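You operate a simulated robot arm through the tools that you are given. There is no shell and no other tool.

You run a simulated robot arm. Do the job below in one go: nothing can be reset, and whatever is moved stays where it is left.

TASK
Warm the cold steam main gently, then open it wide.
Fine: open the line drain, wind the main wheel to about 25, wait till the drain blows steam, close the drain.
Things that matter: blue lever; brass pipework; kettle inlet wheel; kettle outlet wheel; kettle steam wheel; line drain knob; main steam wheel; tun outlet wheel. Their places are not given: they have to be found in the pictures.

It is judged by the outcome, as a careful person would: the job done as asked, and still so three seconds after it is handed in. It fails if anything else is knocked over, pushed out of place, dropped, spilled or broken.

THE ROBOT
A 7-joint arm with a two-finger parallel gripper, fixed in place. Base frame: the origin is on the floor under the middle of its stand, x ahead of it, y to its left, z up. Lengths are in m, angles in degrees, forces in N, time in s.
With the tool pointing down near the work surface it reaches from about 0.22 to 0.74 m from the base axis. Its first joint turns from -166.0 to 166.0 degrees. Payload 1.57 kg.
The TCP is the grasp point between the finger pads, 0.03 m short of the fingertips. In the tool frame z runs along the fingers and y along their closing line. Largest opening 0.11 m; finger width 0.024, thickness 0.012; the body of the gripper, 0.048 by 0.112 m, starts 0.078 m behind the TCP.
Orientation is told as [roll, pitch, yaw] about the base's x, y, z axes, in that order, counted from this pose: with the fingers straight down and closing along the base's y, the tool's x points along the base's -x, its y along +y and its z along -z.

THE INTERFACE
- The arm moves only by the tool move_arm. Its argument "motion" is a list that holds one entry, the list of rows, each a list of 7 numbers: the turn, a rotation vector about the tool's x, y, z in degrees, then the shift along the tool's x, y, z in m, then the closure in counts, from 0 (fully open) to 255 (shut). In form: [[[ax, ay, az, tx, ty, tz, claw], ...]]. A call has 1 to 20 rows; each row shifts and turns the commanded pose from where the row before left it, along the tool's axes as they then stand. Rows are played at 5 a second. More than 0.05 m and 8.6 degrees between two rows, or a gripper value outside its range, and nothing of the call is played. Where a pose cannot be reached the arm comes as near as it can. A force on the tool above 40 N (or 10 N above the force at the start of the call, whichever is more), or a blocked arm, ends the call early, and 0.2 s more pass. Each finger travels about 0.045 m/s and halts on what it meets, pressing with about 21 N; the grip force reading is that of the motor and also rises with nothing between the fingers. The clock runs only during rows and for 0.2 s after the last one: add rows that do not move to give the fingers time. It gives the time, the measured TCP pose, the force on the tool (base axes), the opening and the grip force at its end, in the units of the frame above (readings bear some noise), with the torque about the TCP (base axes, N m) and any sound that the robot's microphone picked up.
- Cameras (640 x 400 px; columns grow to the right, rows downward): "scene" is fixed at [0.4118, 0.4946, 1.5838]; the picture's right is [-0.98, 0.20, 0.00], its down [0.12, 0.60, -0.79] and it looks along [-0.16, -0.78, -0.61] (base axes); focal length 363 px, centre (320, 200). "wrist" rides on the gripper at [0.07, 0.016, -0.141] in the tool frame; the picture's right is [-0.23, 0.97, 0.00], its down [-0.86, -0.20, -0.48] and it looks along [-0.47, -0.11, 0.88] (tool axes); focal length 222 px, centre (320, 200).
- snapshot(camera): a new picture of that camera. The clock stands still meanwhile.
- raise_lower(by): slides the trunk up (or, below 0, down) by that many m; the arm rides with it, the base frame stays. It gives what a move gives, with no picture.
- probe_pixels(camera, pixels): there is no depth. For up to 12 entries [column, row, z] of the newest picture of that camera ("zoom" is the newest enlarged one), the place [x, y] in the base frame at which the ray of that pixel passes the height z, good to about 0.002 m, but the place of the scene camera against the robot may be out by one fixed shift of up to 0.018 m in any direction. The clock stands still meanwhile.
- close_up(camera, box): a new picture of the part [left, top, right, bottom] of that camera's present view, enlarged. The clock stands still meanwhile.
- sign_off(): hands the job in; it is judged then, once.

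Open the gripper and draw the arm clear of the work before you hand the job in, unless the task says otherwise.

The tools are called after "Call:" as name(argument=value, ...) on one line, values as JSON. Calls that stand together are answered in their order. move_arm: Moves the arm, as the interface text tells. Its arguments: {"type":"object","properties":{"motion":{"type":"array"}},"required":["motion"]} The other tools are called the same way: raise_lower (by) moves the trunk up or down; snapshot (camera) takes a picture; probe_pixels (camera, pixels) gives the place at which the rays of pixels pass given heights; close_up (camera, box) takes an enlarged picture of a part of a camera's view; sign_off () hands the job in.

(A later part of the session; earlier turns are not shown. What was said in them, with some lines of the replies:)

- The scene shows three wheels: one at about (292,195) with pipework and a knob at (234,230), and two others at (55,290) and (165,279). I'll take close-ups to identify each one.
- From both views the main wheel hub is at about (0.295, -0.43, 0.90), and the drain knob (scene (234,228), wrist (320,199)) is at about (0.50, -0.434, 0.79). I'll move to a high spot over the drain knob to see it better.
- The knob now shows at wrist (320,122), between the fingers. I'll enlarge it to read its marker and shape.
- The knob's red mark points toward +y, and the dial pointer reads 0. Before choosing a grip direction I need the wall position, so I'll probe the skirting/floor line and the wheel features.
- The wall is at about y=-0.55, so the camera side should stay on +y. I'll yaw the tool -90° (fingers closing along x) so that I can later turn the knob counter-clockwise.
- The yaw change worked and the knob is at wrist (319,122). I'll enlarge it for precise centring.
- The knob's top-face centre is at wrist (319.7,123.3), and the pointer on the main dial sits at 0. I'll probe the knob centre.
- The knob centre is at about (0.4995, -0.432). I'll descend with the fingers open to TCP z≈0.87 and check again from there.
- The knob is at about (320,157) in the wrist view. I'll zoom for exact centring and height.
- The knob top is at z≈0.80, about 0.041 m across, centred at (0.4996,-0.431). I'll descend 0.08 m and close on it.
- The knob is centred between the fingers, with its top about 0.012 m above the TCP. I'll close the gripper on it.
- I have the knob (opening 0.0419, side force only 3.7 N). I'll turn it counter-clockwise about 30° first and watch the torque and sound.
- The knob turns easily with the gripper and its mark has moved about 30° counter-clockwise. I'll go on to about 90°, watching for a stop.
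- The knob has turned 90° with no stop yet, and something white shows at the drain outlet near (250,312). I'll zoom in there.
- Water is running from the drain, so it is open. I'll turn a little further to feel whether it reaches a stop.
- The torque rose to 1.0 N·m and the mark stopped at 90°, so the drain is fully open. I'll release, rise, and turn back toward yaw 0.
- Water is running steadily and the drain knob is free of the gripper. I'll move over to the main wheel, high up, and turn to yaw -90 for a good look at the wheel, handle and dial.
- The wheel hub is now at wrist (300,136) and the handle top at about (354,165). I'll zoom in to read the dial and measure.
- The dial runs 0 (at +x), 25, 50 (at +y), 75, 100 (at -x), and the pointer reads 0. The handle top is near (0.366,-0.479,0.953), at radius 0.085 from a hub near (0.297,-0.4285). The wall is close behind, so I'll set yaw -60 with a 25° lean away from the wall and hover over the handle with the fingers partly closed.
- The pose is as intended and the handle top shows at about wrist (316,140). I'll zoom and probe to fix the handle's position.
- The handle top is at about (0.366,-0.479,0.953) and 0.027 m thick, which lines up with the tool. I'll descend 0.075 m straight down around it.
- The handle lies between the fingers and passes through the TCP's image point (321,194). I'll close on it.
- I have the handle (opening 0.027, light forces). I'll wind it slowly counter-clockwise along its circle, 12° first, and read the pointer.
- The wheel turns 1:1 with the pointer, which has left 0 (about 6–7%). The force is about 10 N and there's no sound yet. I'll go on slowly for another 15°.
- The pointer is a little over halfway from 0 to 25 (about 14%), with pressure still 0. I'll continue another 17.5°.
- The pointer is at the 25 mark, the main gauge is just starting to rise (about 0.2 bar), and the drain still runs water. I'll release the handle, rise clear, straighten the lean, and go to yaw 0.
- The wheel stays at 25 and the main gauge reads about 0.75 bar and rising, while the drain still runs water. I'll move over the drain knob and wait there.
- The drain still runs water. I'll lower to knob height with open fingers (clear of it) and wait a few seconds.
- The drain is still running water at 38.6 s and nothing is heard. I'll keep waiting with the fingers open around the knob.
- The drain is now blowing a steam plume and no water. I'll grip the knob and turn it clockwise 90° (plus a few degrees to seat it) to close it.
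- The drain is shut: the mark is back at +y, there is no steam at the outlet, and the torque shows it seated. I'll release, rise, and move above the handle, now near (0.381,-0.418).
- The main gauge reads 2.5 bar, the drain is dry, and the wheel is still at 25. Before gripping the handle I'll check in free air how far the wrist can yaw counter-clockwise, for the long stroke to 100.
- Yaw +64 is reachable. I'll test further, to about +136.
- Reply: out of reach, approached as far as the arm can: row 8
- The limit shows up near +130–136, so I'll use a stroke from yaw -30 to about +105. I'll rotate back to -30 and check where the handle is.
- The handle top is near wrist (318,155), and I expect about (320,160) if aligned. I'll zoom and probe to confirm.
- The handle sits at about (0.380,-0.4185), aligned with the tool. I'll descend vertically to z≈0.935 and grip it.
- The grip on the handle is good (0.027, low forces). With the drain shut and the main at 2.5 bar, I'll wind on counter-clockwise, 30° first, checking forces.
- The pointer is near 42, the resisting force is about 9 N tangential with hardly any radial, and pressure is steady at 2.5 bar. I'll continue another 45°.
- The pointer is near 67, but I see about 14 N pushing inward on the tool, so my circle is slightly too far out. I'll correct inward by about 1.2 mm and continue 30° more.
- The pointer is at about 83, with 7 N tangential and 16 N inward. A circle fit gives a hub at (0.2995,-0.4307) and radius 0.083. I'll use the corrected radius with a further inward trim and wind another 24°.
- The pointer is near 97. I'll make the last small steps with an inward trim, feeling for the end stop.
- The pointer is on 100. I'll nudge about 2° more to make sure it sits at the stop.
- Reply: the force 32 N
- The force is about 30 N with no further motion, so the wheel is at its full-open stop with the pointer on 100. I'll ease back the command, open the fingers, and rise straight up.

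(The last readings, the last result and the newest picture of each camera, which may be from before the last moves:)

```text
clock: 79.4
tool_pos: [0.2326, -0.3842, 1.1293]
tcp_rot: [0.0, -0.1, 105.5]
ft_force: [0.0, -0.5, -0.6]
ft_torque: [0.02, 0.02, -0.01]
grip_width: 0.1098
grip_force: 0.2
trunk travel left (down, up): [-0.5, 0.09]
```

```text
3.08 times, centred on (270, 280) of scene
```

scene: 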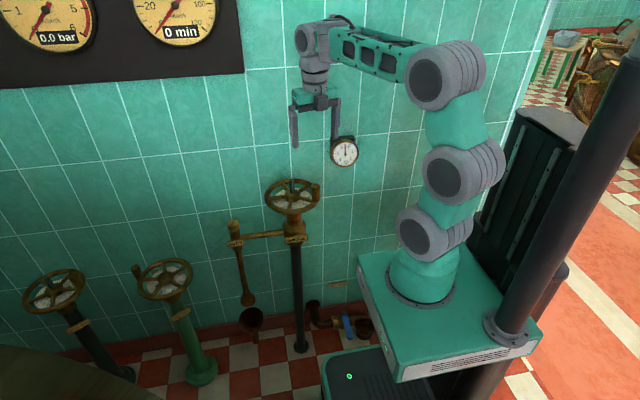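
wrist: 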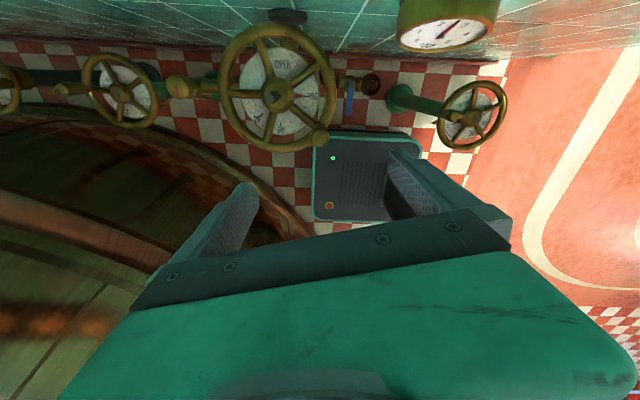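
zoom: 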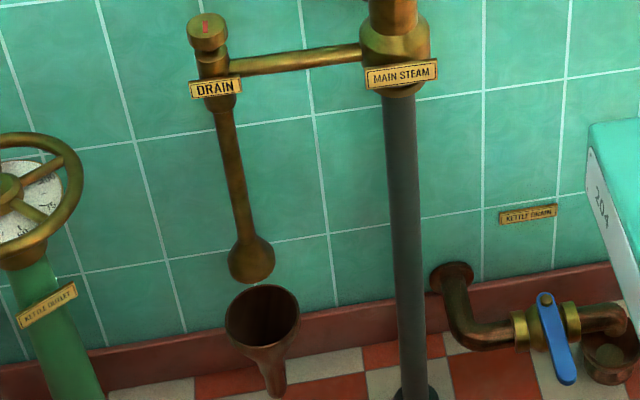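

The wheel is released, the drain is shut and dry, and the main holds 2.5 bar. I'll check the pointer once more from above and draw the arm further clear.

Call:
close_up(camera="wrist", box=[200, 10, 360, 160])

Call:
move_arm(motion=[[[0, 0, 0, 0, 0, -0.02, 0], [0, 0, 8, 0, 0, -0.02, 0], [0, 0, 8, 0, 0, 0, 0], [0, 0, 8, 0, 0, 0, 0], [0, 0, 8, 0, 0, 0, 0], [0, 0, 8, 0, 0, 0, 0], [0, 0, 8, 0, 0, 0, 0], [0, 0, 8, 0, 0, 0, 0], [0, 0, 8, 0, 0, 0, 0], [0, 0, 8, 0, 0, 0, 0], [0, 0, 8, 0, 0, 0, 0], [0, 0, 8, 0, 0, 0, 0], [0, 0, 8, 0, 0, 0, 0], [0, 0, 8, 0, 0, 0, 0], [0, 0, 0, 0, 0, 0, 0], [0, 0, 0, 0, 0, 0, 0]]])

Call:
snapshot(camera="scene")

Call:
close_up(camera="scene", box=[240, 135, 368, 215])

```text
2.67 times, centred on (280, 85) of wrist
```

zoom: 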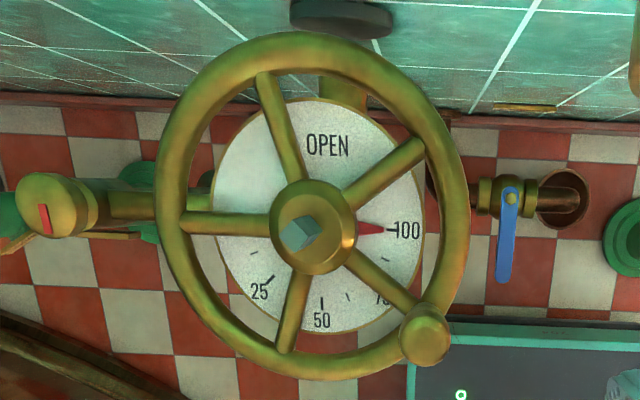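

```text
clock: 82.8
tool_pos: [0.2318, -0.3839, 1.1676]
tcp_rot: [0.0, 0.1, 1.5]
ft_force: [0.2, 0.3, 0.6]
ft_torque: [0.02, -0.01, 0.01]
grip_width: 0.1099
grip_force: 0.1
trunk travel left (down, up): [-0.5, 0.09]
```

```text
taken
```

scene: 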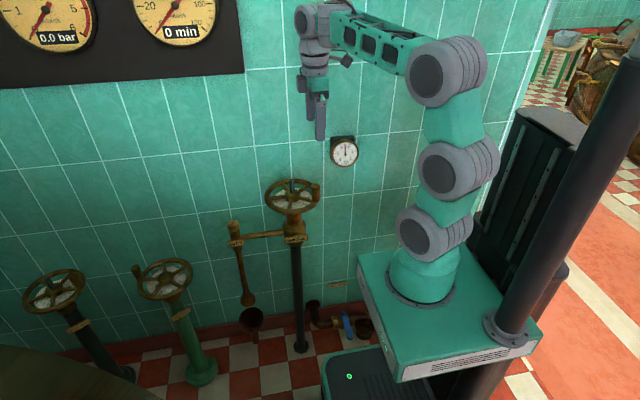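

```text
5.00 times, centred on (304, 175) of scene
```

zoom: 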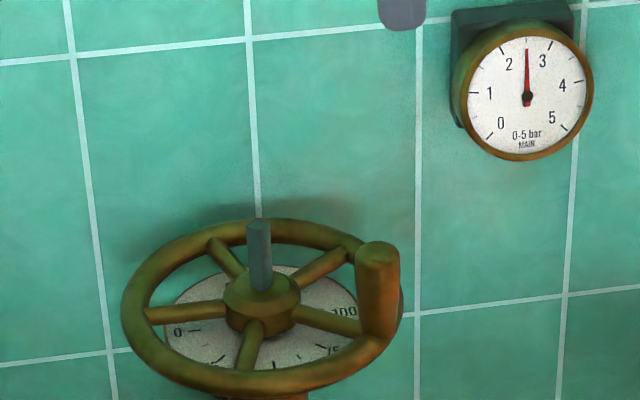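

The pointer stands at 100, the drain is shut and dry, the main holds 2.5 bar, and the other valves look untouched. The arm is clear with its gripper open, so I'm handing the job in.

Call:
sign_off()

```text
The job is handed in.
```

The steam main is warmed and wide open: the main wheel is at its stop with the pointer on 100. The line drain is closed and dry, and the main gauge holds steady at 2.5 bar.

- **Drain opened:** I turned the drain knob to its stop, and water ran from the outlet.
- **Warming:** I wound the main wheel slowly to 25 and waited about 12 seconds. By then the drain had changed from water to steam.
- **Drain closed:** I turned the knob back to its stop, and the steam at the outlet ceased.
- **Opened wide:** I wound the main wheel from 25 to 100 in short strokes, and the microphone picked up no sound at any point.

I did not touch any of the other valves, and they look unmoved in the last pictures. The gripper is open and the arm is raised clear of the work.
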